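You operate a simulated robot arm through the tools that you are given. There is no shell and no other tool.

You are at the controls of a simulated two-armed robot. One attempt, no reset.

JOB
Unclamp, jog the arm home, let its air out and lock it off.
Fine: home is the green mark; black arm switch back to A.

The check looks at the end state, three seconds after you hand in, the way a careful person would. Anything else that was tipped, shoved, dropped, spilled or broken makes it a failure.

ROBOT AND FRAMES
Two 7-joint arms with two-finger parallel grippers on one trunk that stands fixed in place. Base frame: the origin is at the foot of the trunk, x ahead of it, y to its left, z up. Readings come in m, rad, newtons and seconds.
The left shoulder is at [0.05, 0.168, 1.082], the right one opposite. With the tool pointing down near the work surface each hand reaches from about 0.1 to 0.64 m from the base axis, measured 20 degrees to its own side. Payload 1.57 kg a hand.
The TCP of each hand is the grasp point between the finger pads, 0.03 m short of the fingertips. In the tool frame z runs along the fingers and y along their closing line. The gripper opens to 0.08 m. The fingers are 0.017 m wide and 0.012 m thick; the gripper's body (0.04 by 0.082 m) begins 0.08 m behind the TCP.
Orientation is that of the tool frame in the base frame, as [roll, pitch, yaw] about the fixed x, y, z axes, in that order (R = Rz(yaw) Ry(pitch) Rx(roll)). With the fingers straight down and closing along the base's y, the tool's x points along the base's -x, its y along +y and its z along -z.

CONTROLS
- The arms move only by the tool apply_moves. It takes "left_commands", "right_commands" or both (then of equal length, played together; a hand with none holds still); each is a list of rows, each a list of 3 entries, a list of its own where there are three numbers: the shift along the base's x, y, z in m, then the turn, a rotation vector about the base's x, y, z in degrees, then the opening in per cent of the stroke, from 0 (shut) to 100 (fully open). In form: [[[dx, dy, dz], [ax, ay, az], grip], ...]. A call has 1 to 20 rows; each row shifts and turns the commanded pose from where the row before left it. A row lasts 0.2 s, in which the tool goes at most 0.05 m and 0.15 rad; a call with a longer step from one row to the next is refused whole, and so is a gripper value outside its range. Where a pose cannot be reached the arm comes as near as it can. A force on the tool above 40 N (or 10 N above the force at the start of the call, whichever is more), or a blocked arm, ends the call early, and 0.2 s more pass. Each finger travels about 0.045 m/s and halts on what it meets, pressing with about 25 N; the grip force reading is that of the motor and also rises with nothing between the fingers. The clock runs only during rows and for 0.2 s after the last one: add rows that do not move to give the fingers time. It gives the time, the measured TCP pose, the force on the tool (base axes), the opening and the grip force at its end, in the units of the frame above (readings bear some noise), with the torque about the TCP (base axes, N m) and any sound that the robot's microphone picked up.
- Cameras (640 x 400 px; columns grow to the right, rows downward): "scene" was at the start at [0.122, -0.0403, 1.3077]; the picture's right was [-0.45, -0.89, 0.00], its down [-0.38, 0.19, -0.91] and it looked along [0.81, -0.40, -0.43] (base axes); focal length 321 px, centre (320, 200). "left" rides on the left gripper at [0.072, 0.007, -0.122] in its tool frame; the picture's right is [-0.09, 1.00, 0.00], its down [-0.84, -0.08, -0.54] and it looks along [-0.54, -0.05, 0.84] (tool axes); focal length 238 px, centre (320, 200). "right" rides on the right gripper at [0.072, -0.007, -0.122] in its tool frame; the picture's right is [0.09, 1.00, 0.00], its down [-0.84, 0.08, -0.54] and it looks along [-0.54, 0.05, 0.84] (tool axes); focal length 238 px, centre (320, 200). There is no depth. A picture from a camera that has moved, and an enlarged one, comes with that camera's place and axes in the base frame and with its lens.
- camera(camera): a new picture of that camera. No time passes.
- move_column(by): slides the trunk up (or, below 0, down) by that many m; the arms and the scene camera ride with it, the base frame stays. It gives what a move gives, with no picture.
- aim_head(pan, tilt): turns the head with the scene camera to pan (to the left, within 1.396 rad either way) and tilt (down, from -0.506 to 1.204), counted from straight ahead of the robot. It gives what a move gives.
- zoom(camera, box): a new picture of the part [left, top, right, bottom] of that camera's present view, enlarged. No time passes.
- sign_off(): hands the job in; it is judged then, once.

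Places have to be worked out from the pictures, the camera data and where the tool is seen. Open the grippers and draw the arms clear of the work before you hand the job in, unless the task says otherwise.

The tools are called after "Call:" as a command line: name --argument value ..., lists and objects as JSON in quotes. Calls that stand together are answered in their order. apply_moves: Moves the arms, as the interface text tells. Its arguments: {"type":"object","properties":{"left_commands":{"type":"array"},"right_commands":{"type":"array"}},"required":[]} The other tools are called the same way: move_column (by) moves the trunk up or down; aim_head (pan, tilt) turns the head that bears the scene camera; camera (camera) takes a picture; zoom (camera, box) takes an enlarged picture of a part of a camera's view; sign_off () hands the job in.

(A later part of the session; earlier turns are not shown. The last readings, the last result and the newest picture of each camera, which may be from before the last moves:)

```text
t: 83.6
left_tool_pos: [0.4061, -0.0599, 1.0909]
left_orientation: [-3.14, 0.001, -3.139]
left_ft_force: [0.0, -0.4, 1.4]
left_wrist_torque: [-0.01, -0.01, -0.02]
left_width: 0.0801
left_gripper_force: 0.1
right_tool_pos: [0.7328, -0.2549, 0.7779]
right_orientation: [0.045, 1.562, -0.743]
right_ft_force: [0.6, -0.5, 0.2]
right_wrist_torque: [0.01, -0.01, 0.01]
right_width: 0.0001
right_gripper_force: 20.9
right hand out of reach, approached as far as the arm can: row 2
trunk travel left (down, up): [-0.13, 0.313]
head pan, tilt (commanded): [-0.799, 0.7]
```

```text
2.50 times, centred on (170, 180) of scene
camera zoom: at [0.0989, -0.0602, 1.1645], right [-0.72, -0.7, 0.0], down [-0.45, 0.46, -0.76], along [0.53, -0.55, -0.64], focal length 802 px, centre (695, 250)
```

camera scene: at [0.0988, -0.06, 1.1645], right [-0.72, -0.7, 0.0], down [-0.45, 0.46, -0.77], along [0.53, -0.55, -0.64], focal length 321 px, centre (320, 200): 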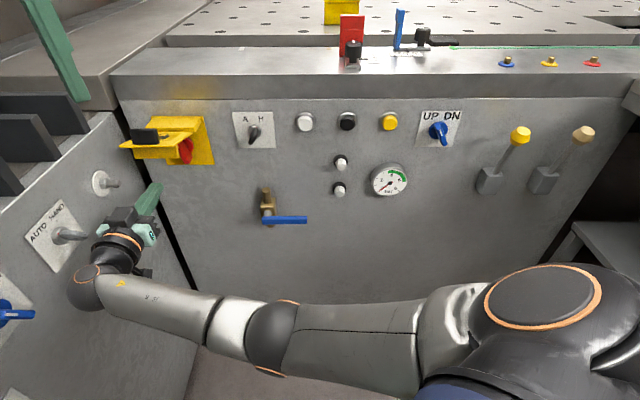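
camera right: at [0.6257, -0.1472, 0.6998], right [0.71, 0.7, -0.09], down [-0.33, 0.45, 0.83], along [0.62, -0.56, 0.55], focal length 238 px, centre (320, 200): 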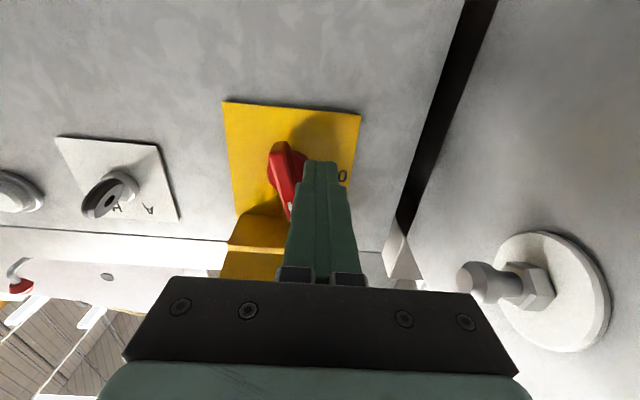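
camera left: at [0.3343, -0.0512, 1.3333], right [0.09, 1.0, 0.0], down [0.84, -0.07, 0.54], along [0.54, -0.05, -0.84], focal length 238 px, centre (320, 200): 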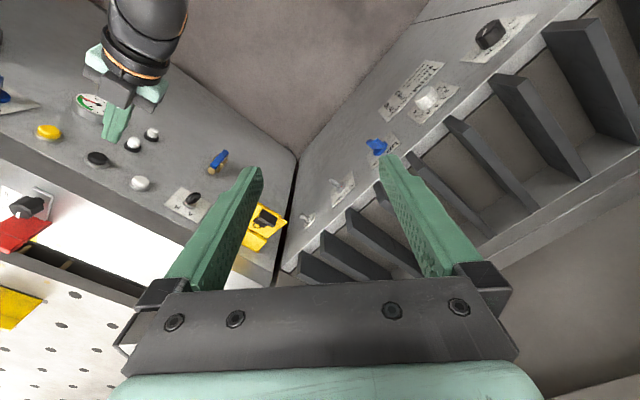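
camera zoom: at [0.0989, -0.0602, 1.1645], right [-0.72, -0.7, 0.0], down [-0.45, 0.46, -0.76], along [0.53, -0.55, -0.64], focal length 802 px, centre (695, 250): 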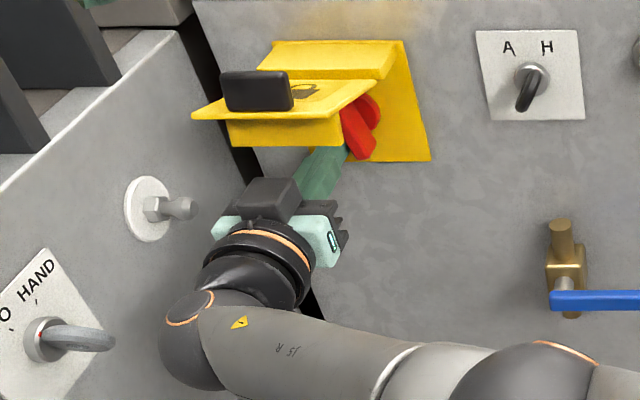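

The finger is right beside the handle's lower arm (TCP c≈0.698). I push right along the arc, first half.

Call:
apply_moves --right_commands '[[[-0.0037, -0.0037, -0.002], [0, 0, 0], 0], [[-0.0052, -0.0052, -0.004], [0, 0, 0], 0], [[-0.0058, -0.0058, -0.0015], [0, 0, 0], 0]]'

Call:
zoom --camera "right" --box '[210, 90, 400, 240]'

Call:
zoom --camera "scene" --box '[90, 100, 250, 260]'

```text
t: 84.4
left_tool_pos: [0.4057, -0.0587, 1.0905]
left_orientation: [-3.14, 0.0, -3.139]
left_ft_force: [-0.3, -0.7, -0.2]
left_wrist_torque: [0.02, -0.02, -0.01]
left_width: 0.0798
left_gripper_force: 0.0
right_tool_pos: [0.7162, -0.2695, 0.771]
right_orientation: [0.006, 1.562, -0.784]
right_ft_force: [0.4, -0.7, -1.0]
right_wrist_torque: [0.04, 0.01, 0.01]
right_width: 0.0
right_gripper_force: 21.4
trunk travel left (down, up): [-0.13, 0.313]
head pan, tilt (commanded): [-0.799, 0.7]
```

```text
2.67 times, centred on (305, 165) of right
camera zoom: at [0.6247, -0.1862, 0.697], right [0.71, 0.7, -0.09], down [-0.33, 0.45, 0.83], along [0.62, -0.56, 0.55], focal length 636 px, centre (360, 293)
```

zoom: 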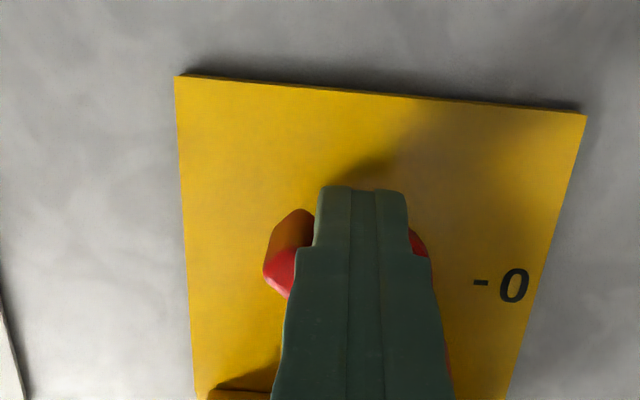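

```text
2.50 times, centred on (170, 180) of scene
camera zoom: at [0.099, -0.0601, 1.1644], right [-0.72, -0.7, 0.0], down [-0.45, 0.46, -0.76], along [0.53, -0.55, -0.64], focal length 802 px, centre (695, 250)
```

zoom: 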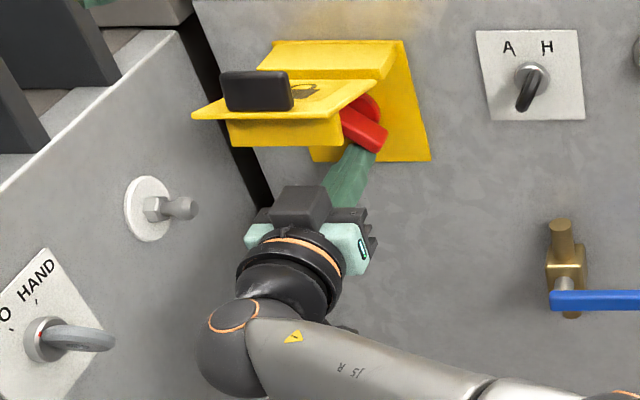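

The handle is turning. I continue the second half of the arc.

Call:
apply_moves --right_commands '[[[-0.0059, -0.0059, 0.0015], [0, 0, 0], 0], [[-0.0053, -0.0053, 0.0045], [0, 0, 0], 0], [[-0.0038, -0.0038, 0.0075], [0, 0, 0], 0]]'

Call:
zoom --camera "right" --box '[210, 90, 400, 240]'

Call:
zoom --camera "scene" --box '[90, 100, 250, 260]'

```text
t: 85.2
left_tool_pos: [0.4058, -0.0591, 1.0899]
left_orientation: [-3.14, 0.001, -3.141]
left_ft_force: [-0.3, -0.1, 0.0]
left_wrist_torque: [0.03, 0.01, 0.01]
left_width: 0.0799
left_gripper_force: 0.0
right_tool_pos: [0.7006, -0.2848, 0.7844]
right_orientation: [0.003, 1.564, -0.788]
right_ft_force: [0.4, 0.2, 0.5]
right_wrist_torque: [0.01, 0.04, 0.01]
right_width: 0.0
right_gripper_force: 21.0
trunk travel left (down, up): [-0.13, 0.313]
head pan, tilt (commanded): [-0.799, 0.7]
```

```text
2.67 times, centred on (305, 165) of right
camera zoom: at [0.6089, -0.2012, 0.711], right [0.71, 0.7, -0.09], down [-0.33, 0.45, 0.83], along [0.62, -0.56, 0.55], focal length 636 px, centre (360, 293)
```

zoom: 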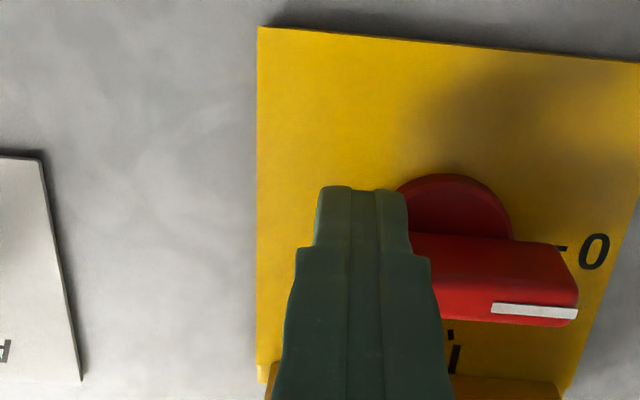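

```text
2.50 times, centred on (170, 180) of scene
camera zoom: at [0.0989, -0.0601, 1.1644], right [-0.72, -0.7, 0.0], down [-0.45, 0.46, -0.76], along [0.53, -0.55, -0.64], focal length 802 px, centre (695, 250)
```

zoom: 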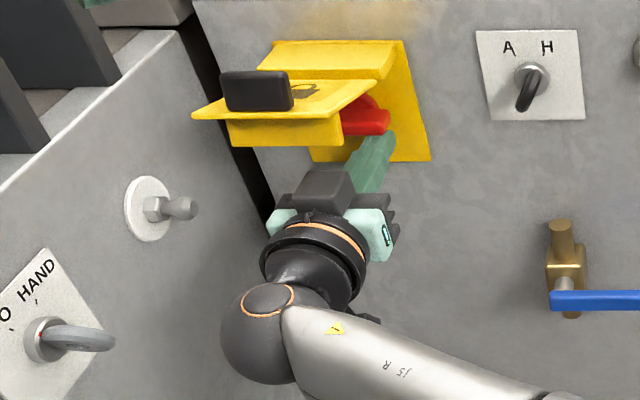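

The red handle now lies horizontal pointing to 0. I withdraw the finger down and back, and move the left hand back out of the way for the next step.

Call:
apply_moves --left_commands '[[[0, 0, 0], [0, 0, 0], 100], [[-0.02, 0.02, 0.01], [0, 0, 0], 100], [[-0.02, 0.02, 0.01], [0, 0, 0], 100], [[-0.02, 0.02, 0.01], [0, 0, 0], 100], [[-0.02, 0.02, 0.01], [0, 0, 0], 100], [[-0.02, 0.02, 0.01], [0, 0, 0], 100], [[0, 0, 0], [0, 0, 0], 100]]' --right_commands '[[[0, 0, -0.008], [0, 0, 0], 0], [[-0.02, 0.02, -0.002], [0, 0, 0], 0], [[-0.025, 0.025, 0], [0, 0, 0], 0], [[-0.025, 0.025, 0], [0, 0, 0], 0], [[-0.025, 0.025, 0], [0, 0, 0], 0], [[-0.025, 0.025, 0], [0, 0, 0], 0], [[0, 0, 0], [0, 0, 0], 0]]'

Call:
camera --camera "right"

Call:
camera --camera "scene"

```text
t: 86.8
left_tool_pos: [0.305, 0.0403, 1.1416]
left_orientation: [-3.141, 0.003, -3.141]
left_ft_force: [-0.2, -0.6, -0.4]
left_wrist_torque: [0.01, -0.04, 0.0]
left_width: 0.0801
left_gripper_force: 0.0
right_tool_pos: [0.5872, -0.2219, 0.782]
right_orientation: [-0.513, 1.444, -1.371]
right_ft_force: [-0.1, 0.7, 0.3]
right_wrist_torque: [0.02, -0.02, 0.04]
right_width: 0.0
right_gripper_force: 21.1
trunk travel left (down, up): [-0.13, 0.313]
head pan, tilt (commanded): [-0.799, 0.7]
stopped in row 7 (right hand): the arm was blocked; the commanded pose is now the measured one
```

```text
taken
camera right: at [0.5029, -0.1426, 0.6976], right [0.76, 0.64, -0.15], down [-0.32, 0.56, 0.77], along [0.57, -0.53, 0.63], focal length 238 px, centre (320, 200)
```

right: 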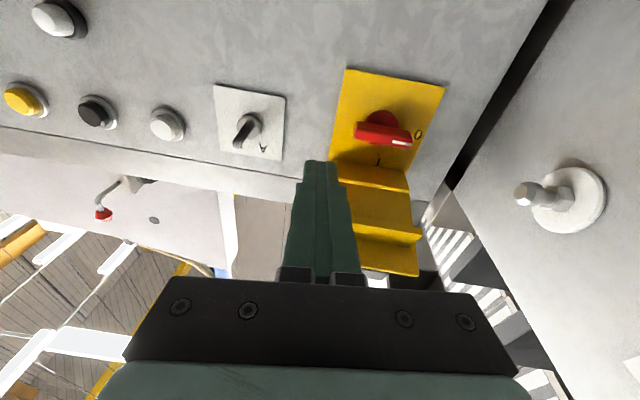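

```text
taken
camera scene: at [0.0984, -0.0599, 1.1646], right [-0.72, -0.7, 0.0], down [-0.45, 0.46, -0.77], along [0.53, -0.55, -0.64], focal length 321 px, centre (320, 200)
```

scene: 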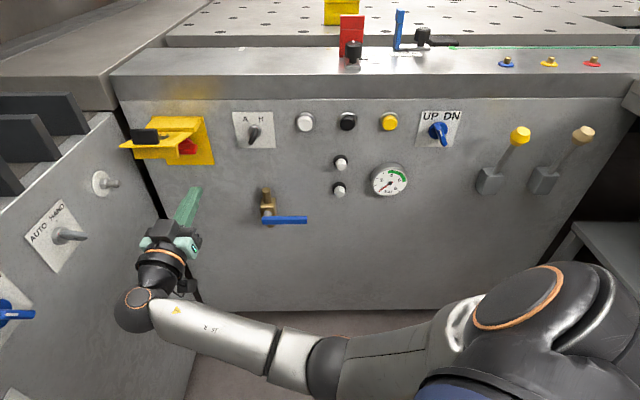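

The isolator is at 0 (handle horizontal, marker toward 0). For the flap I go up on its right-hand side (u≈0.24) to get above it.

Call:
apply_moves --right_commands '[[[-0.01, -0.01, 0.03], [0, 0, 0], 0], [[-0.005, -0.005, 0.035], [0, 0, 0], 0], [[0, 0, 0.035], [0, 0, 0], 0], [[0, 0, 0.035], [0, 0, 0], 0], [[0, 0, 0.03], [0, 0, 0], 0], [[0, 0, 0], [0, 0, 0], 0]]'

Call:
camera --camera "scene"

Call:
camera --camera "right"

```text
t: 88.5
left_tool_pos: [0.3035, 0.04, 1.1419]
left_orientation: [-3.141, 0.002, -3.14]
left_ft_force: [0.1, -0.8, -0.1]
left_wrist_torque: [-0.02, -0.02, -0.01]
left_width: 0.0801
left_gripper_force: 0.1
right_tool_pos: [0.5709, -0.2742, 0.9499]
right_orientation: [-0.585, 1.35, -1.511]
right_ft_force: [-0.2, 0.0, 0.3]
right_wrist_torque: [-0.02, -0.01, -0.01]
right_width: 0.0
right_gripper_force: 22.0
trunk travel left (down, up): [-0.13, 0.313]
head pan, tilt (commanded): [-0.799, 0.7]
stopped in row 6 (right hand): the arm was blocked; the commanded pose is now the measured one
```

```text
taken
camera scene: at [0.0989, -0.0601, 1.1645], right [-0.72, -0.7, 0.0], down [-0.45, 0.46, -0.76], along [0.53, -0.55, -0.64], focal length 321 px, centre (320, 200)
```

scene: 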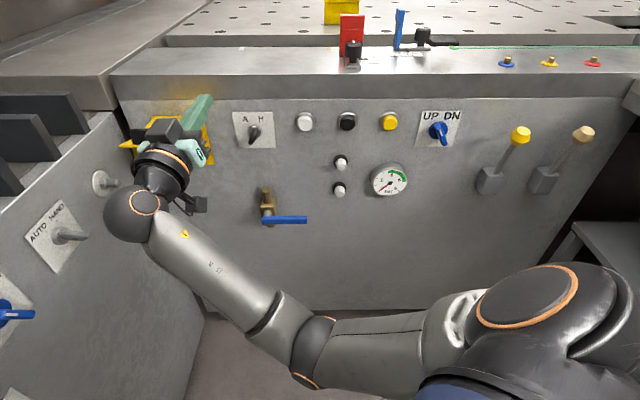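

```text
taken
camera right: at [0.4913, -0.1976, 0.8576], right [0.8, 0.56, -0.21], down [-0.27, 0.65, 0.71], along [0.54, -0.51, 0.67], focal length 238 px, centre (320, 200)
```

right: 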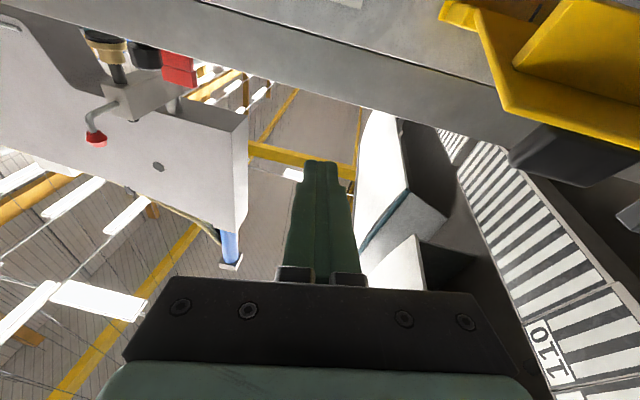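

The hand is now above flap height but the posture tilted. I raise the trunk to relax the elbow, then re-level.

Call:
move_column --by 0.12

Call:
apply_moves --right_commands '[[[0, 0, -0.01], [3.5, 2.0, 2.5], 0], [[0, 0, -0.01], [3.5, 2.0, 2.5], 0], [[0, 0, 0], [3.5, 2.0, 2.4], 0], [[0, 0, 0], [0, 0, 0], 0]]'

Call:
camera --camera "scene"

Call:
camera --camera "right"

```text
t: 90.0
left_tool_pos: [0.3036, 0.0404, 1.2611]
left_orientation: [3.142, 0.001, -3.139]
left_ft_force: [0.0, -0.6, 0.3]
left_wrist_torque: [0.0, -0.01, 0.0]
left_width: 0.08
left_gripper_force: 0.1
right_tool_pos: [0.5704, -0.2739, 1.069]
right_orientation: [-0.589, 1.349, -1.516]
right_ft_force: [0.2, -0.1, 0.2]
right_wrist_torque: [0.0, 0.0, 0.0]
right_width: 0.0
right_gripper_force: 21.3
trunk travel left (down, up): [-0.25, 0.193]
head pan, tilt (commanded): [-0.799, 0.7]
```

```text
t: 91.2
left_tool_pos: [0.3038, 0.0401, 1.2607]
left_orientation: [-3.139, 0.002, -3.14]
left_ft_force: [1.2, 0.6, 0.5]
left_wrist_torque: [0.01, 0.01, 0.0]
left_width: 0.0799
left_gripper_force: 0.1
right_tool_pos: [0.5663, -0.3117, 1.0621]
right_orientation: [-1.172, 1.419, -2.032]
right_ft_force: [-0.4, -1.0, -0.4]
right_wrist_torque: [-0.01, 0.01, 0.01]
right_width: 0.0
right_gripper_force: 21.1
trunk travel left (down, up): [-0.25, 0.193]
head pan, tilt (commanded): [-0.799, 0.7]
stopped in row 4 (right hand): the arm was blocked; the commanded pose is now the measured one
```

```text
taken
camera scene: at [0.0989, -0.0601, 1.2845], right [-0.72, -0.7, 0.0], down [-0.45, 0.46, -0.76], along [0.53, -0.55, -0.64], focal length 321 px, centre (320, 200)
```

scene: 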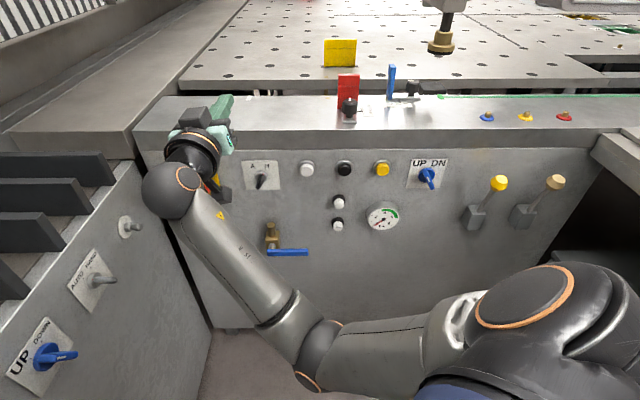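

```text
taken
camera right: at [0.4752, -0.2323, 0.9848], right [0.74, 0.63, -0.23], down [-0.24, 0.57, 0.78], along [0.62, -0.53, 0.58], focal length 238 px, centre (320, 200)
```

right: 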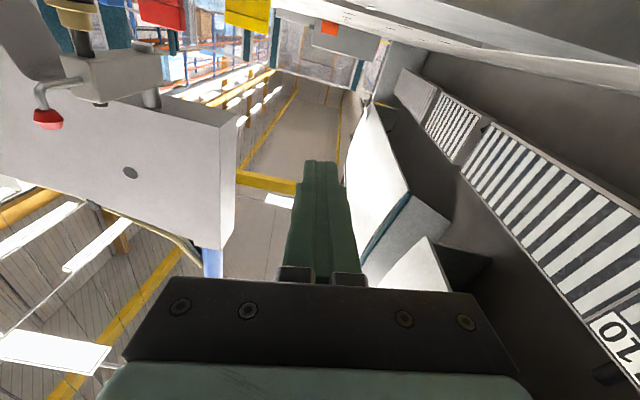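

The right elbow keeps getting squeezed when the hand is far left and close in. I'll use the left arm for the flap instead and first let the right arm do the A/H switch. I move the right hand right and lower the trunk.

Call:
apply_moves --right_commands '[[[-0.02, -0.02, 0], [0, 0, 0], 0], [[-0.025, -0.025, 0], [0, 0, 0], 0], [[-0.025, -0.025, -0.01], [0, 0, 0], 0], [[-0.025, -0.025, -0.02], [0, 0, 0], 0], [[-0.025, -0.025, -0.02], [0, 0, 0], 0], [[0, 0, 0], [0, 0, 0], 0]]'

Call:
move_column --by -0.12

Call:
camera --camera "scene"

Call:
camera --camera "right"

```text
t: 92.3
left_tool_pos: [0.3041, 0.0394, 1.2614]
left_orientation: [-3.139, 0.002, -3.139]
left_ft_force: [1.3, 0.2, 0.3]
left_wrist_torque: [0.01, -0.01, 0.02]
left_width: 0.08
left_gripper_force: 0.0
right_tool_pos: [0.4598, -0.4255, 1.1053]
right_orientation: [-0.073, 1.366, -0.958]
right_ft_force: [-0.4, 0.0, -0.8]
right_wrist_torque: [-0.01, -0.01, -0.03]
right_width: 0.0002
right_gripper_force: 21.0
trunk travel left (down, up): [-0.25, 0.193]
head pan, tilt (commanded): [-0.799, 0.7]
stopped in row 5 (right hand): the arm was blocked; the commanded pose is now the measured one
```

```text
t: 93.8
left_tool_pos: [0.3039, 0.0398, 1.141]
left_orientation: [3.14, 0.003, -3.14]
left_ft_force: [1.0, 0.1, -0.7]
left_wrist_torque: [-0.01, 0.02, 0.02]
left_width: 0.08
left_gripper_force: 0.1
right_tool_pos: [0.4602, -0.4248, 0.9856]
right_orientation: [-0.075, 1.369, -0.961]
right_ft_force: [0.1, 0.2, -0.7]
right_wrist_torque: [0.03, 0.02, -0.01]
right_width: 0.0002
right_gripper_force: 20.9
trunk travel left (down, up): [-0.13, 0.313]
head pan, tilt (commanded): [-0.799, 0.7]
```

```text
taken
camera scene: at [0.0988, -0.06, 1.1645], right [-0.72, -0.7, 0.0], down [-0.45, 0.46, -0.77], along [0.53, -0.55, -0.64], focal length 321 px, centre (320, 200)
```

scene: 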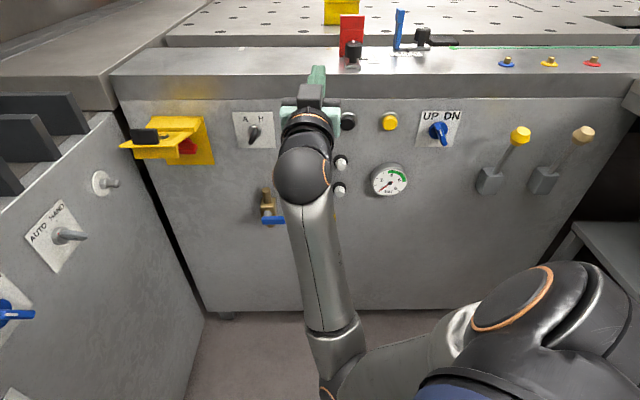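

```text
taken
camera right: at [0.3853, -0.3483, 0.8901], right [0.78, 0.61, -0.11], down [-0.37, 0.6, 0.71], along [0.5, -0.52, 0.7], focal length 238 px, centre (320, 200)
```

right: 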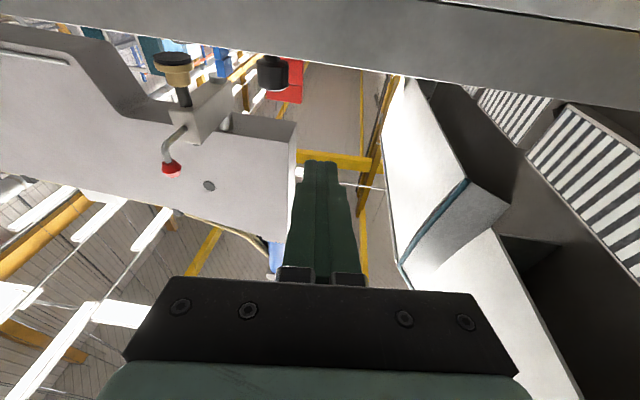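

I swing right again to bring the elbow out, levelling the hand on the way, then return to the A/H switch.

Call:
apply_moves --right_commands '[[[-0.033, -0.02, 0], [0, 0, 0], 0], [[-0.033, -0.02, -0.01], [3, 2.3, 1.9], 0], [[-0.033, -0.02, -0.02], [3, 2.3, 1.9], 0], [[-0.033, -0.02, -0.025], [3, 2.4, 1.9], 0], [[-0.033, -0.02, -0.03], [0, 0, 0], 0], [[-0.033, -0.02, -0.03], [0, 0, 0], 0], [[0, 0, 0], [0, 0, 0], 0]]'

Call:
camera --camera "scene"

```text
t: 95.4
left_tool_pos: [0.3037, 0.0407, 1.1421]
left_orientation: [-3.141, 0.001, -3.14]
left_ft_force: [-1.0, 0.2, -0.7]
left_wrist_torque: [-0.01, -0.03, 0.0]
left_width: 0.0799
left_gripper_force: 0.0
right_tool_pos: [0.2952, -0.5664, 0.8654]
right_orientation: [-0.403, 1.569, -1.185]
right_ft_force: [0.2, -0.2, 0.2]
right_wrist_torque: [-0.02, 0.04, -0.01]
right_width: 0.0
right_gripper_force: 21.6
right hand out of reach, approached as far as the arm can: row 3, 4
trunk travel left (down, up): [-0.13, 0.313]
head pan, tilt (commanded): [-0.799, 0.7]
```

```text
taken
camera scene: at [0.0987, -0.0602, 1.1645], right [-0.72, -0.7, 0.0], down [-0.45, 0.46, -0.77], along [0.53, -0.55, -0.64], focal length 321 px, centre (320, 200)
```

scene: 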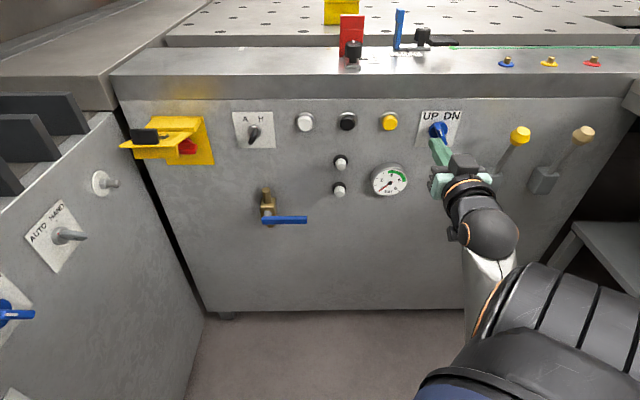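

Now back to the left at c≈0.62 toward the A/H switch.

Call:
apply_moves --right_commands '[[[0.031, 0.031, -0.004], [0, 0, 0], 0], [[0.031, 0.031, -0.004], [0, 0, 0], 0], [[0.031, 0.031, -0.004], [0, 0, 0], 30], [[0.031, 0.031, -0.004], [0, 0, 0], 60], [[0.031, 0.031, -0.004], [0, 0, 0], 60], [[0.031, 0.031, -0.004], [0, 0, 0], 60], [[0.031, 0.031, -0.004], [0, 0, 0], 60], [[0.031, 0.031, -0.004], [0, 0, 0], 60], [[0, 0, 0], [0, 0, 0], 60]]'

Call:
camera --camera "scene"

Call:
camera --camera "right"

```text
t: 96.3
left_tool_pos: [0.3036, 0.0384, 1.1408]
left_orientation: [-3.139, 0.002, -3.139]
left_ft_force: [-0.3, -0.6, -0.2]
left_wrist_torque: [0.0, -0.03, 0.0]
left_width: 0.08
left_gripper_force: 0.0
right_tool_pos: [0.3838, -0.4922, 0.8991]
right_orientation: [-0.877, 1.352, -1.668]
right_ft_force: [0.0, 0.6, -0.2]
right_wrist_torque: [-0.01, 0.03, 0.03]
right_width: 0.0355
right_gripper_force: 0.2
trunk travel left (down, up): [-0.13, 0.313]
head pan, tilt (commanded): [-0.799, 0.7]
stopped in row 4 (right hand): the arm was blocked; the commanded pose is now the measured one
```

```text
taken
camera scene: at [0.0986, -0.0602, 1.1645], right [-0.72, -0.7, 0.0], down [-0.45, 0.46, -0.77], along [0.53, -0.55, -0.64], focal length 321 px, centre (320, 200)
```

scene: 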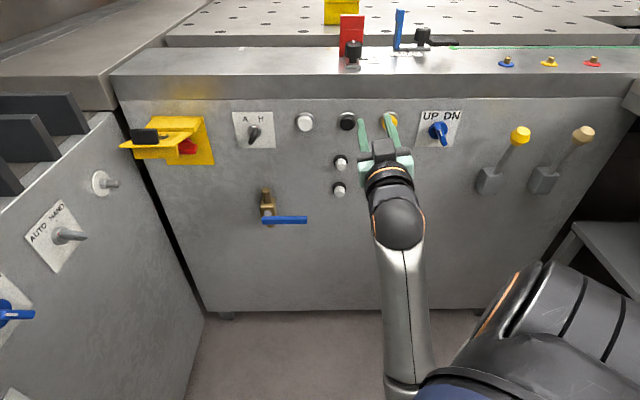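

```text
taken
camera right: at [0.2897, -0.4265, 0.8132], right [0.7, 0.66, -0.26], down [-0.31, 0.61, 0.73], along [0.64, -0.43, 0.63], focal length 238 px, centre (320, 200)
```

right: 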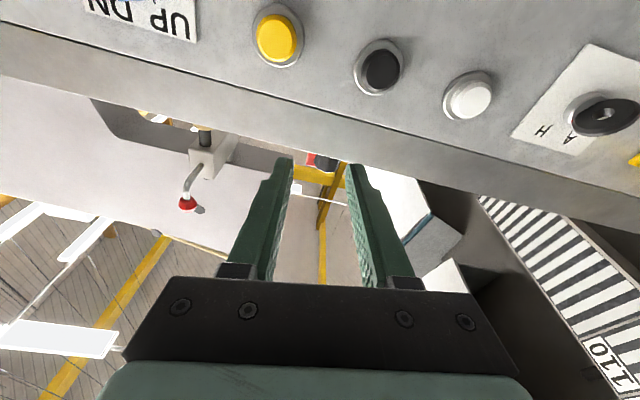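

The elbow went low again. I repeat the recipe that worked before: hand to the right, trunk up, raise with the tool tilted down (elbow swings out), then descend and level.

Call:
apply_moves --right_commands '[[[-0.022, -0.022, 0], [0, 0, 0], 0], [[-0.022, -0.022, -0.005], [0, 0, 0], 0], [[-0.022, -0.022, -0.005], [0, 0, 0], 0], [[-0.022, -0.022, -0.005], [0, 0, 0], 0], [[-0.022, -0.022, -0.005], [0, 0, 0], 0], [[0, 0, 0], [0, 0, 0], 0]]'

Call:
move_column --by 0.12

Call:
apply_moves --right_commands '[[[0, 0, 0.03], [6, 6, 0], 0], [[0, 0, 0.03], [6, 6, 0], 0], [[0, 0, 0.03], [6, 6, 0], 0], [[0, 0, 0.03], [6, 6, 0], 0], [[0, 0, 0.02], [6, 6, 0], 0], [[0, 0, 0.02], [6, 6, 0], 0], [[0, 0, 0.01], [6, 6, 0], 0], [[0, 0, 0], [0, 0, 0], 0]]'

Call:
camera --camera "scene"

```text
t: 97.7
left_tool_pos: [0.3036, 0.0394, 1.1409]
left_orientation: [-3.14, 0.002, -3.139]
left_ft_force: [-0.1, -0.7, 0.2]
left_wrist_torque: [0.0, 0.01, 0.02]
left_width: 0.0801
left_gripper_force: 0.1
right_tool_pos: [0.2728, -0.601, 0.8797]
right_orientation: [-0.881, 1.356, -1.67]
right_ft_force: [0.3, -0.4, -0.5]
right_wrist_torque: [0.0, 0.0, -0.05]
right_width: 0.0002
right_gripper_force: 20.7
trunk travel left (down, up): [-0.13, 0.313]
head pan, tilt (commanded): [-0.799, 0.7]
```

```text
t: 99.2
left_tool_pos: [0.304, 0.0412, 1.2603]
left_orientation: [-3.14, 0.0, -3.14]
left_ft_force: [-0.1, -0.5, 0.8]
left_wrist_torque: [0.01, 0.02, 0.03]
left_width: 0.08
left_gripper_force: 0.1
right_tool_pos: [0.2745, -0.6013, 1.0003]
right_orientation: [-0.883, 1.354, -1.672]
right_ft_force: [-0.1, -0.1, -0.2]
right_wrist_torque: [0.03, 0.03, -0.03]
right_width: 0.0
right_gripper_force: 21.1
trunk travel left (down, up): [-0.25, 0.193]
head pan, tilt (commanded): [-0.799, 0.7]
```

```text
t: 101.0
left_tool_pos: [0.3039, 0.0405, 1.2616]
left_orientation: [-3.14, 0.0, -3.14]
left_ft_force: [0.7, 0.6, -0.3]
left_wrist_torque: [-0.01, 0.01, 0.0]
left_width: 0.0797
left_gripper_force: 0.1
right_tool_pos: [0.2641, -0.6107, 1.1527]
right_orientation: [-3.029, 0.675, 2.577]
right_ft_force: [-0.1, -0.5, 0.5]
right_wrist_torque: [-0.03, 0.03, 0.0]
right_width: 0.0
right_gripper_force: 20.7
right hand out of reach, approached as far as the arm can: row 7
trunk travel left (down, up): [-0.25, 0.193]
head pan, tilt (commanded): [-0.799, 0.7]
```

```text
taken
camera scene: at [0.0992, -0.06, 1.2844], right [-0.72, -0.7, 0.0], down [-0.45, 0.46, -0.76], along [0.53, -0.55, -0.64], focal length 321 px, centre (320, 200)
```

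scene: 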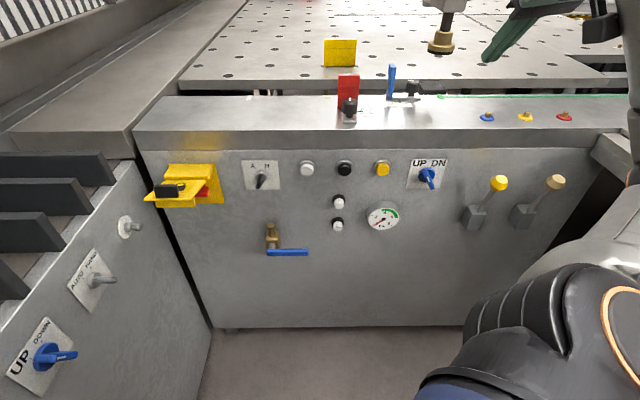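

Elbow is out to the right. Now I correct the yaw and descend, levelling, toward the panel in front of the buttons.

Call:
apply_moves --right_commands '[[[0.012, 0.028, -0.015], [1.3, -1.1, -2.9], 0], [[0.012, 0.028, -0.015], [1.3, -1.1, -2.9], 0], [[0.012, 0.028, -0.02], [1.3, -1.0, -2.8], 0], [[0.012, 0.028, -0.02], [0, 0, 0], 0], [[0.012, 0.028, -0.02], [-5.8, -5.8, 0], 0], [[0.008, 0.002, -0.033], [-5.8, -5.8, 0], 0], [[0.008, 0.002, -0.033], [-5.8, -5.8, 0], 0], [[0.008, 0.002, -0.033], [-5.8, -5.8, 0], 0], [[0.008, 0.002, -0.033], [-5.8, -5.8, 0], 0], [[0.008, 0.002, -0.033], [0, 0, 0], 0], [[0, 0, 0], [0, 0, 0], 0]]'

Call:
camera --camera "scene"

```text
t: 103.4
left_tool_pos: [0.3038, 0.041, 1.2605]
left_orientation: [-3.14, 0.002, -3.139]
left_ft_force: [-0.3, -0.1, 0.7]
left_wrist_torque: [0.03, 0.02, -0.02]
left_width: 0.0801
left_gripper_force: 0.0
right_tool_pos: [0.3881, -0.4726, 0.9022]
right_orientation: [3.139, 1.378, 2.336]
right_ft_force: [0.9, 0.0, 0.6]
right_wrist_torque: [-0.05, 0.02, 0.01]
right_width: 0.0002
right_gripper_force: 20.9
right hand out of reach, approached as far as the arm can: row 6, 7
trunk travel left (down, up): [-0.25, 0.193]
head pan, tilt (commanded): [-0.799, 0.7]
```

```text
taken
camera scene: at [0.0989, -0.0601, 1.2845], right [-0.72, -0.7, 0.0], down [-0.45, 0.46, -0.76], along [0.53, -0.55, -0.64], focal length 321 px, centre (320, 200)
```

scene: 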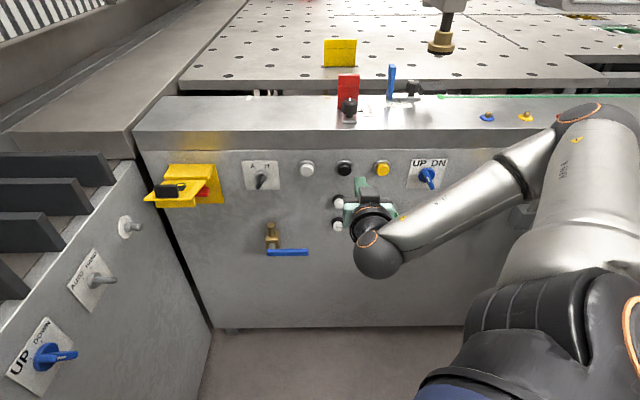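

The elbow is now up and to the right. I move left to the A/H switch with this posture.

Call:
apply_moves --right_commands '[[[0.026, 0.026, -0.012], [-3.9, -3.9, 0.6], 30], [[0.026, 0.026, -0.012], [-3.9, -3.9, 0.6], 60], [[0.026, 0.026, -0.012], [0, 0, 0], 60], [[0.026, 0.026, -0.012], [0, 0, 0], 60], [[0.026, 0.026, -0.012], [0, 0, 0], 60], [[0.026, 0.026, -0.012], [0, 0, 0], 60], [[0, 0, 0], [0, 0, 0], 60]]'

Call:
camera --camera "scene"

Call:
camera --camera "right"

```text
t: 105.0
left_tool_pos: [0.3041, 0.0408, 1.262]
left_orientation: [-3.139, 0.002, -3.139]
left_ft_force: [-0.8, -0.1, -0.4]
left_wrist_torque: [0.0, -0.01, -0.01]
left_width: 0.0802
left_gripper_force: 0.0
right_tool_pos: [0.521, -0.3791, 0.9402]
right_orientation: [2.433, 1.569, 1.647]
right_ft_force: [-0.3, 0.2, 0.5]
right_wrist_torque: [0.05, 0.0, 0.01]
right_width: 0.0481
right_gripper_force: 0.1
right hand out of reach, approached as far as the arm can: row 2, 3, 4, 5, 6
trunk travel left (down, up): [-0.25, 0.193]
head pan, tilt (commanded): [-0.799, 0.7]
```

```text
taken
camera scene: at [0.0989, -0.06, 1.2845], right [-0.72, -0.7, 0.0], down [-0.45, 0.46, -0.76], along [0.53, -0.55, -0.64], focal length 321 px, centre (320, 200)
```

scene: 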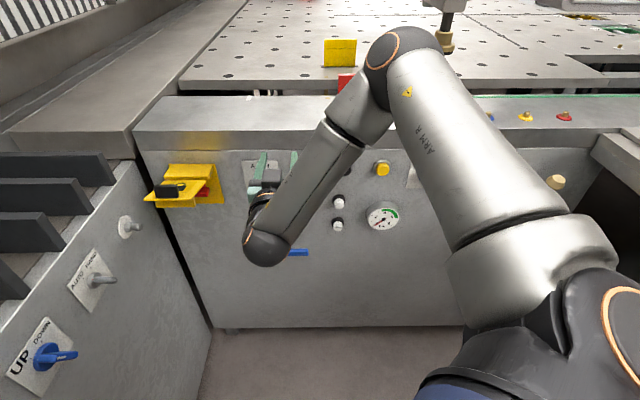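

```text
taken
camera right: at [0.428, -0.2965, 0.8686], right [0.7, 0.71, -0.09], down [-0.33, 0.43, 0.84], along [0.63, -0.56, 0.54], focal length 238 px, centre (320, 200)
```

right: 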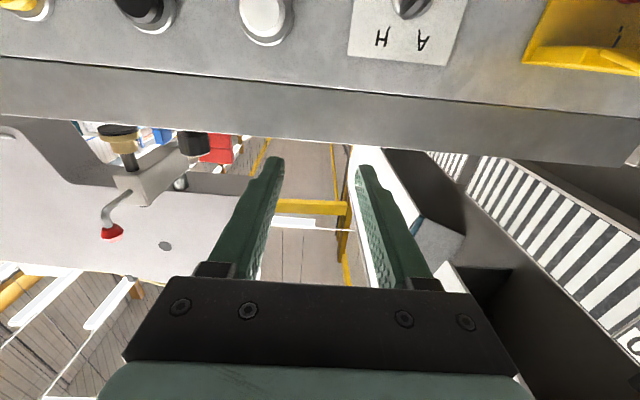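

Now the elbow is up, but the hand is 11 cm high. Lowering the trunk brings it down to the switch height in this good posture.

Call:
move_column --by -0.11

Call:
camera --camera "right"

Call:
camera --camera "scene"

```text
t: 106.4
left_tool_pos: [0.3038, 0.0386, 1.151]
left_orientation: [-3.139, 0.002, -3.14]
left_ft_force: [0.5, 0.9, 0.3]
left_wrist_torque: [-0.01, 0.02, 0.04]
left_width: 0.0798
left_gripper_force: 0.0
right_tool_pos: [0.5224, -0.3789, 0.8313]
right_orientation: [2.288, 1.568, 1.507]
right_ft_force: [0.8, -0.7, -0.2]
right_wrist_torque: [0.01, 0.02, 0.01]
right_width: 0.0481
right_gripper_force: 0.2
trunk travel left (down, up): [-0.14, 0.303]
head pan, tilt (commanded): [-0.799, 0.7]
```

```text
taken
camera right: at [0.4277, -0.2966, 0.7585], right [0.7, 0.71, -0.09], down [-0.33, 0.43, 0.84], along [0.63, -0.56, 0.54], focal length 238 px, centre (320, 200)
```

right: 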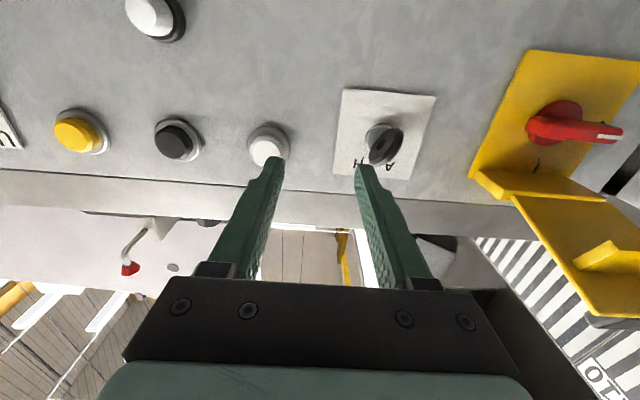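

```text
taken
camera scene: at [0.0987, -0.06, 1.1745], right [-0.72, -0.7, 0.0], down [-0.45, 0.46, -0.77], along [0.53, -0.55, -0.64], focal length 321 px, centre (320, 200)
```

scene: 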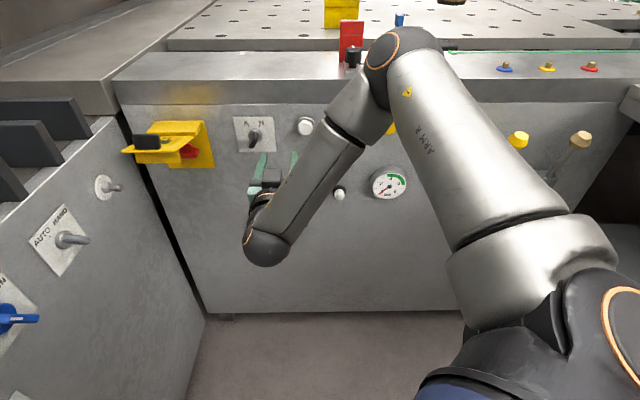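

In position with the good posture. I align with the A/H knob: shift left to u≈0.16 and roll +30° to match its fin (now at H).

Call:
apply_moves --right_commands '[[[0.0104, 0.0104, -0.0005], [5.3, -5.3, 0], 60], [[0.0104, 0.0104, -0.0005], [5.3, -5.3, 0], 60], [[0.0104, 0.0104, -0.0005], [5.3, -5.3, 0], 60], [[0.0104, 0.0104, -0.0005], [5.3, -5.3, 0], 60], [[0, 0, 0], [0, 0, 0], 60]]'

Call:
camera --camera "right"

Call:
zoom --camera "right" --box '[230, 60, 410, 200]'

```text
t: 107.6
left_tool_pos: [0.3037, 0.0395, 1.152]
left_orientation: [-3.14, 0.003, -3.14]
left_ft_force: [-0.5, -0.3, 0.0]
left_wrist_torque: [0.0, -0.02, -0.02]
left_width: 0.0799
left_gripper_force: 0.0
right_tool_pos: [0.5486, -0.3595, 0.8581]
right_orientation: [1.573, 1.043, 0.794]
right_ft_force: [0.4, 0.2, -0.6]
right_wrist_torque: [-0.01, 0.01, 0.0]
right_width: 0.0483
right_gripper_force: 0.0
right hand out of reach, approached as far as the arm can: row 1, 2, 3, 4
trunk travel left (down, up): [-0.14, 0.303]
head pan, tilt (commanded): [-0.799, 0.7]
```

```text
taken
camera right: at [0.4811, -0.2519, 0.7916], right [0.64, 0.65, 0.42], down [-0.63, 0.13, 0.76], along [0.44, -0.75, 0.49], focal length 238 px, centre (320, 200)
```

right: 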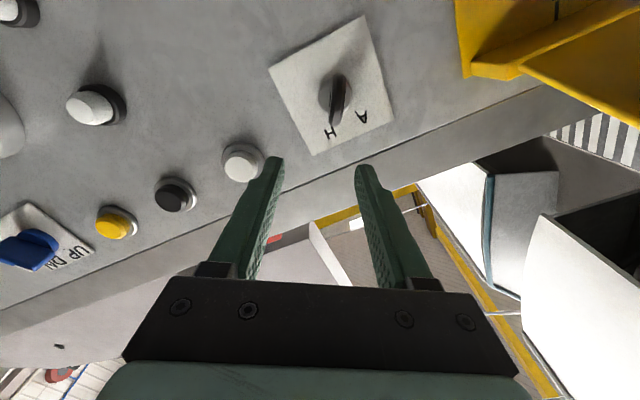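

```text
2.86 times, centred on (320, 130) of right
camera zoom: at [0.4811, -0.2519, 0.7916], right [0.64, 0.65, 0.42], down [-0.63, 0.13, 0.76], along [0.44, -0.75, 0.49], focal length 681 px, centre (320, 400)
```

zoom: 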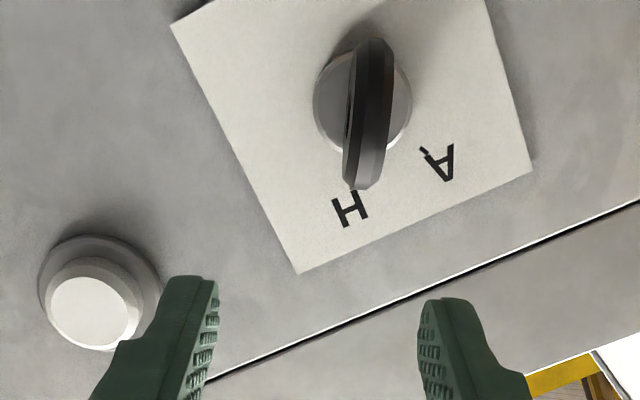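

Orientation is right, but the hand is 3 cm high again for this roll. I lower the trunk a further 4 cm and shift left.

Call:
move_column --by -0.05

Call:
apply_moves --right_commands '[[[0.006, 0.006, 0.005], [0, 0, 0], 60], [[0.006, 0.006, 0.005], [0, 0, 0], 60], [[0.0066, 0.0066, 0.01], [0, 0, 0], 60], [[0, 0, 0], [0, 0, 0], 60]]'

Call:
camera --camera "right"

Call:
zoom --camera "right" --box '[230, 60, 410, 200]'

```text
t: 108.5
left_tool_pos: [0.3027, 0.0416, 1.1019]
left_orientation: [-3.14, 0.002, -3.14]
left_ft_force: [0.3, -0.4, 0.2]
left_wrist_torque: [-0.01, 0.0, -0.02]
left_width: 0.08
left_gripper_force: 0.0
right_tool_pos: [0.5491, -0.3598, 0.8071]
right_orientation: [1.574, 1.046, 0.793]
right_ft_force: [-0.1, 0.0, 0.2]
right_wrist_torque: [0.02, -0.05, -0.02]
right_width: 0.0477
right_gripper_force: 0.0
trunk travel left (down, up): [-0.09, 0.353]
head pan, tilt (commanded): [-0.799, 0.7]
```

```text
t: 109.5
left_tool_pos: [0.3042, 0.0399, 1.1026]
left_orientation: [-3.14, 0.001, -3.14]
left_ft_force: [0.6, 0.3, 0.3]
left_wrist_torque: [0.01, -0.01, 0.02]
left_width: 0.0801
left_gripper_force: 0.1
right_tool_pos: [0.565, -0.3461, 0.8307]
right_orientation: [1.576, 1.045, 0.794]
right_ft_force: [-0.4, 0.2, 0.3]
right_wrist_torque: [-0.02, 0.0, 0.0]
right_width: 0.0477
right_gripper_force: 0.2
right hand out of reach, approached as far as the arm can: row 2
trunk travel left (down, up): [-0.09, 0.353]
head pan, tilt (commanded): [-0.799, 0.7]
```

```text
taken
camera right: at [0.4967, -0.2372, 0.7652], right [0.64, 0.65, 0.42], down [-0.63, 0.13, 0.76], along [0.44, -0.75, 0.49], focal length 238 px, centre (320, 200)
```

right: 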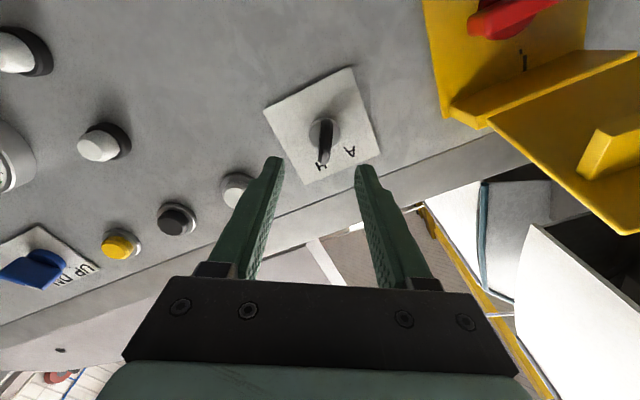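

```text
2.86 times, centred on (320, 130) of right
camera zoom: at [0.4967, -0.2372, 0.7652], right [0.64, 0.65, 0.42], down [-0.63, 0.13, 0.76], along [0.44, -0.75, 0.49], focal length 681 px, centre (320, 400)
```

zoom: 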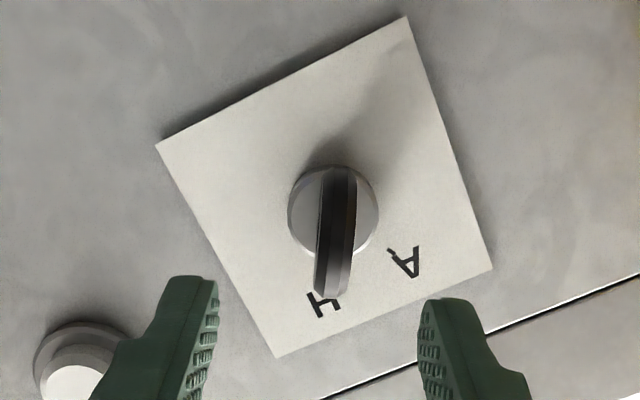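

Aligned: the knob lies 5 mm left, 1 mm low of the tool axis. I correct and approach over the fin.

Call:
apply_moves --right_commands '[[[0.0099, -0.0082, -0.0003], [0, 0, 0], 60], [[0.0099, -0.0082, -0.0003], [0, 0, 0], 60], [[0.0099, -0.0082, -0.0003], [0, 0, 0], 60], [[0.0099, -0.0082, -0.0003], [0, 0, 0], 60], [[0, 0, 0], [0, 0, 0], 60]]'

Call:
camera --camera "right"

Call:
zoom --camera "scene" --box '[180, 60, 340, 220]'

```text
t: 110.7
left_tool_pos: [0.3037, 0.0408, 1.1006]
left_orientation: [-3.141, 0.002, -3.14]
left_ft_force: [-0.4, 0.0, -1.2]
left_wrist_torque: [0.01, 0.01, 0.0]
left_width: 0.0801
left_gripper_force: 0.1
right_tool_pos: [0.6021, -0.3796, 0.8298]
right_orientation: [1.575, 1.047, 0.797]
right_ft_force: [0.1, 1.0, 0.1]
right_wrist_torque: [0.01, 0.01, 0.03]
right_width: 0.0482
right_gripper_force: 0.0
right hand out of reach, approached as far as the arm can: row 4
trunk travel left (down, up): [-0.09, 0.353]
head pan, tilt (commanded): [-0.799, 0.7]
```

```text
taken
camera right: at [0.5345, -0.2712, 0.7638], right [0.64, 0.65, 0.42], down [-0.63, 0.13, 0.76], along [0.44, -0.75, 0.49], focal length 238 px, centre (320, 200)
```

right: 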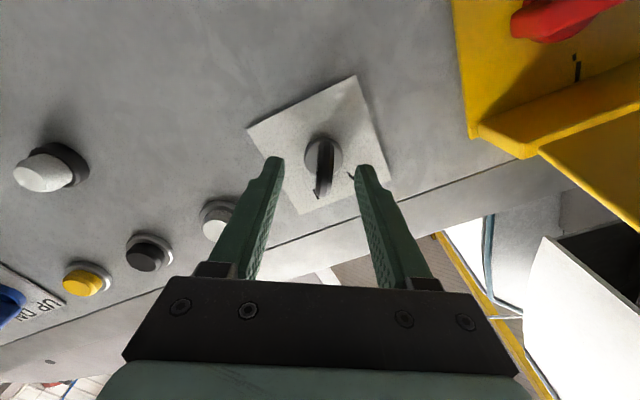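

```text
2.50 times, centred on (260, 140) of scene
camera zoom: at [0.0989, -0.0601, 1.1245], right [-0.72, -0.7, 0.0], down [-0.45, 0.46, -0.76], along [0.53, -0.55, -0.64], focal length 802 px, centre (470, 350)
```

zoom: 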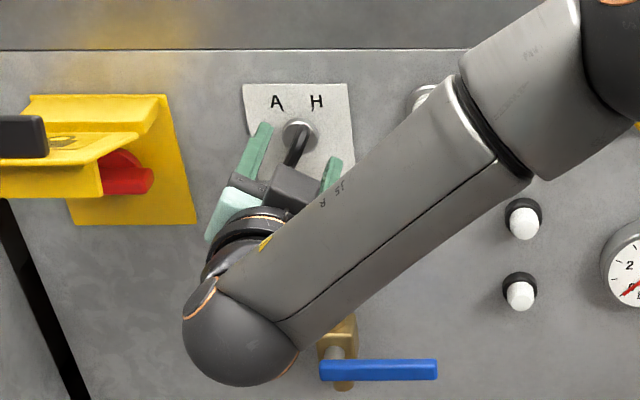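

The fin is between the fingertips; I close on it.

Call:
apply_moves --right_commands '[[[0, 0, 0], [0, 0, 0], 0], [[0, 0, 0], [0, 0, 0], 0], [[0, 0, 0], [0, 0, 0], 0], [[0, 0, 0], [0, 0, 0], 0]]'

Call:
camera --camera "right"

```text
t: 111.7
left_tool_pos: [0.3049, 0.0409, 1.1011]
left_orientation: [-3.14, 0.001, -3.138]
left_ft_force: [-0.4, -0.3, -0.5]
left_wrist_torque: [0.0, 0.01, -0.04]
left_width: 0.0801
left_gripper_force: 0.1
right_tool_pos: [0.6034, -0.3766, 0.8294]
right_orientation: [1.571, 1.043, 0.797]
right_ft_force: [12.6, 5.0, 6.6]
right_wrist_torque: [0.3, 0.44, -0.04]
right_width: 0.0103
right_gripper_force: 28.0
trunk travel left (down, up): [-0.09, 0.353]
head pan, tilt (commanded): [-0.799, 0.7]
```

```text
taken
camera right: at [0.5353, -0.2696, 0.7651], right [0.63, 0.65, 0.42], down [-0.63, 0.13, 0.76], along [0.44, -0.75, 0.49], focal length 238 px, centre (320, 200)
```

right: 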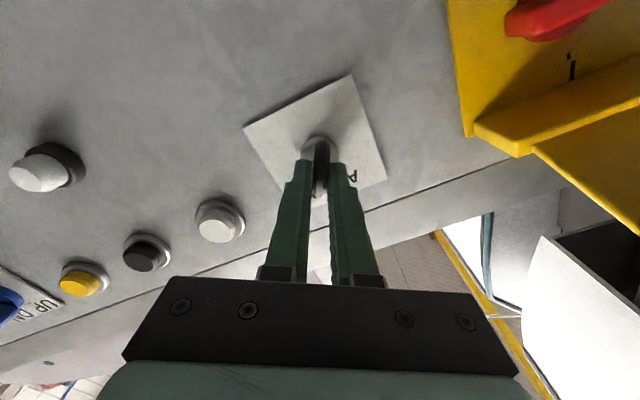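

Gripped (10 mm). I relieve the side force slightly and turn counter-clockwise toward A.

Call:
apply_moves --right_commands '[[[0.0015, 0.0015, 0.001], [0, 0, 0], 0], [[0, 0, 0], [-5.3, 5.3, 0], 0], [[0, 0, 0], [-5.3, 5.3, 0], 0], [[0, 0, 0], [-5.3, 5.3, 0], 0], [[0, 0, 0], [-5.3, 5.3, 0], 0], [[0, 0, 0], [0, 0, 0], 0]]'

Call:
camera --camera "right"

```text
t: 113.1
left_tool_pos: [0.3043, 0.0404, 1.1016]
left_orientation: [-3.139, 0.0, -3.139]
left_ft_force: [-0.1, -0.2, 0.3]
left_wrist_torque: [-0.01, -0.01, 0.0]
left_width: 0.0798
left_gripper_force: 0.1
right_tool_pos: [0.6045, -0.3771, 0.8318]
right_orientation: [-2.913, 1.565, 2.593]
right_ft_force: [-2.5, 9.8, -4.1]
right_wrist_torque: [0.02, -0.01, -0.42]
right_width: 0.0099
right_gripper_force: 28.1
trunk travel left (down, up): [-0.09, 0.353]
head pan, tilt (commanded): [-0.799, 0.7]
```

```text
taken
camera right: at [0.5098, -0.2949, 0.7599], right [0.7, 0.71, -0.09], down [-0.33, 0.43, 0.84], along [0.64, -0.56, 0.53], focal length 238 px, centre (320, 200)
```

right: 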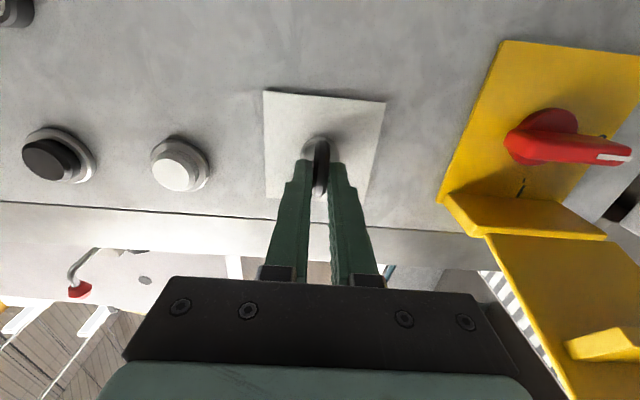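

Turning well – it is half way. I complete the other 30°.

Call:
apply_moves --right_commands '[[[0, 0, 0], [-5.3, 5.3, 0], 0], [[0, 0, 0], [-5.3, 5.3, 0], 0], [[0, 0, 0], [-5.3, 5.3, 0], 0], [[0, 0, 0], [-5.3, 5.3, 0], 0], [[0, 0, 0], [0, 0, 0], 0]]'

Call:
camera --camera "right"

Call:
camera --camera "scene"

```text
t: 114.3
left_tool_pos: [0.304, 0.0405, 1.1007]
left_orientation: [-3.14, 0.0, -3.139]
left_ft_force: [-0.2, -0.2, 0.2]
left_wrist_torque: [0.01, 0.0, -0.02]
left_width: 0.0801
left_gripper_force: 0.0
right_tool_pos: [0.6044, -0.3758, 0.8313]
right_orientation: [-1.588, 1.047, -2.365]
right_ft_force: [-3.8, 16.5, -9.4]
right_wrist_torque: [0.19, 0.13, -0.45]
right_width: 0.01
right_gripper_force: 27.9
trunk travel left (down, up): [-0.09, 0.353]
head pan, tilt (commanded): [-0.799, 0.7]
```

```text
taken
camera right: at [0.4857, -0.3196, 0.773], right [0.57, 0.58, -0.58], down [-0.04, 0.72, 0.69], along [0.82, -0.37, 0.43], focal length 238 px, centre (320, 200)
```

right: 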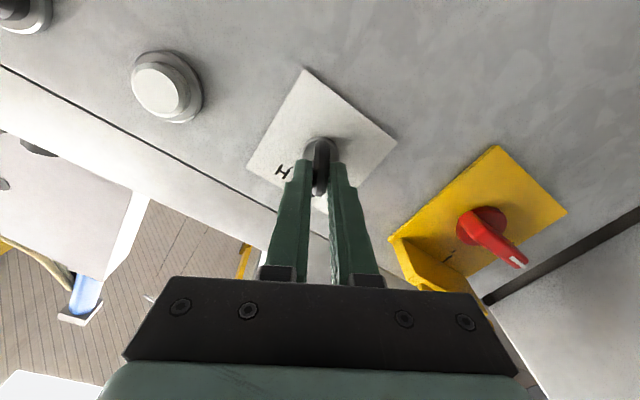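

```text
taken
camera scene: at [0.0993, -0.0593, 1.1244], right [-0.72, -0.7, 0.0], down [-0.45, 0.46, -0.77], along [0.53, -0.55, -0.64], focal length 321 px, centre (320, 200)
```

scene: 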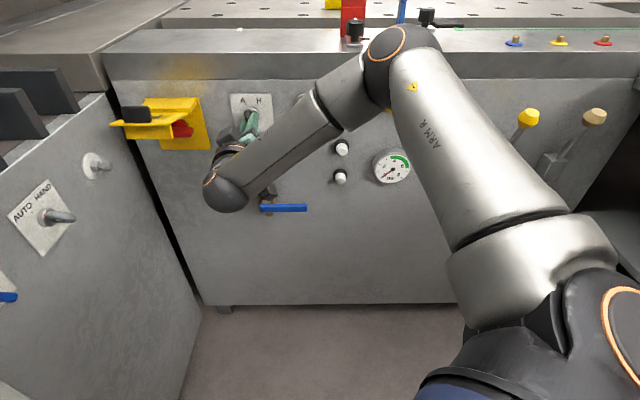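

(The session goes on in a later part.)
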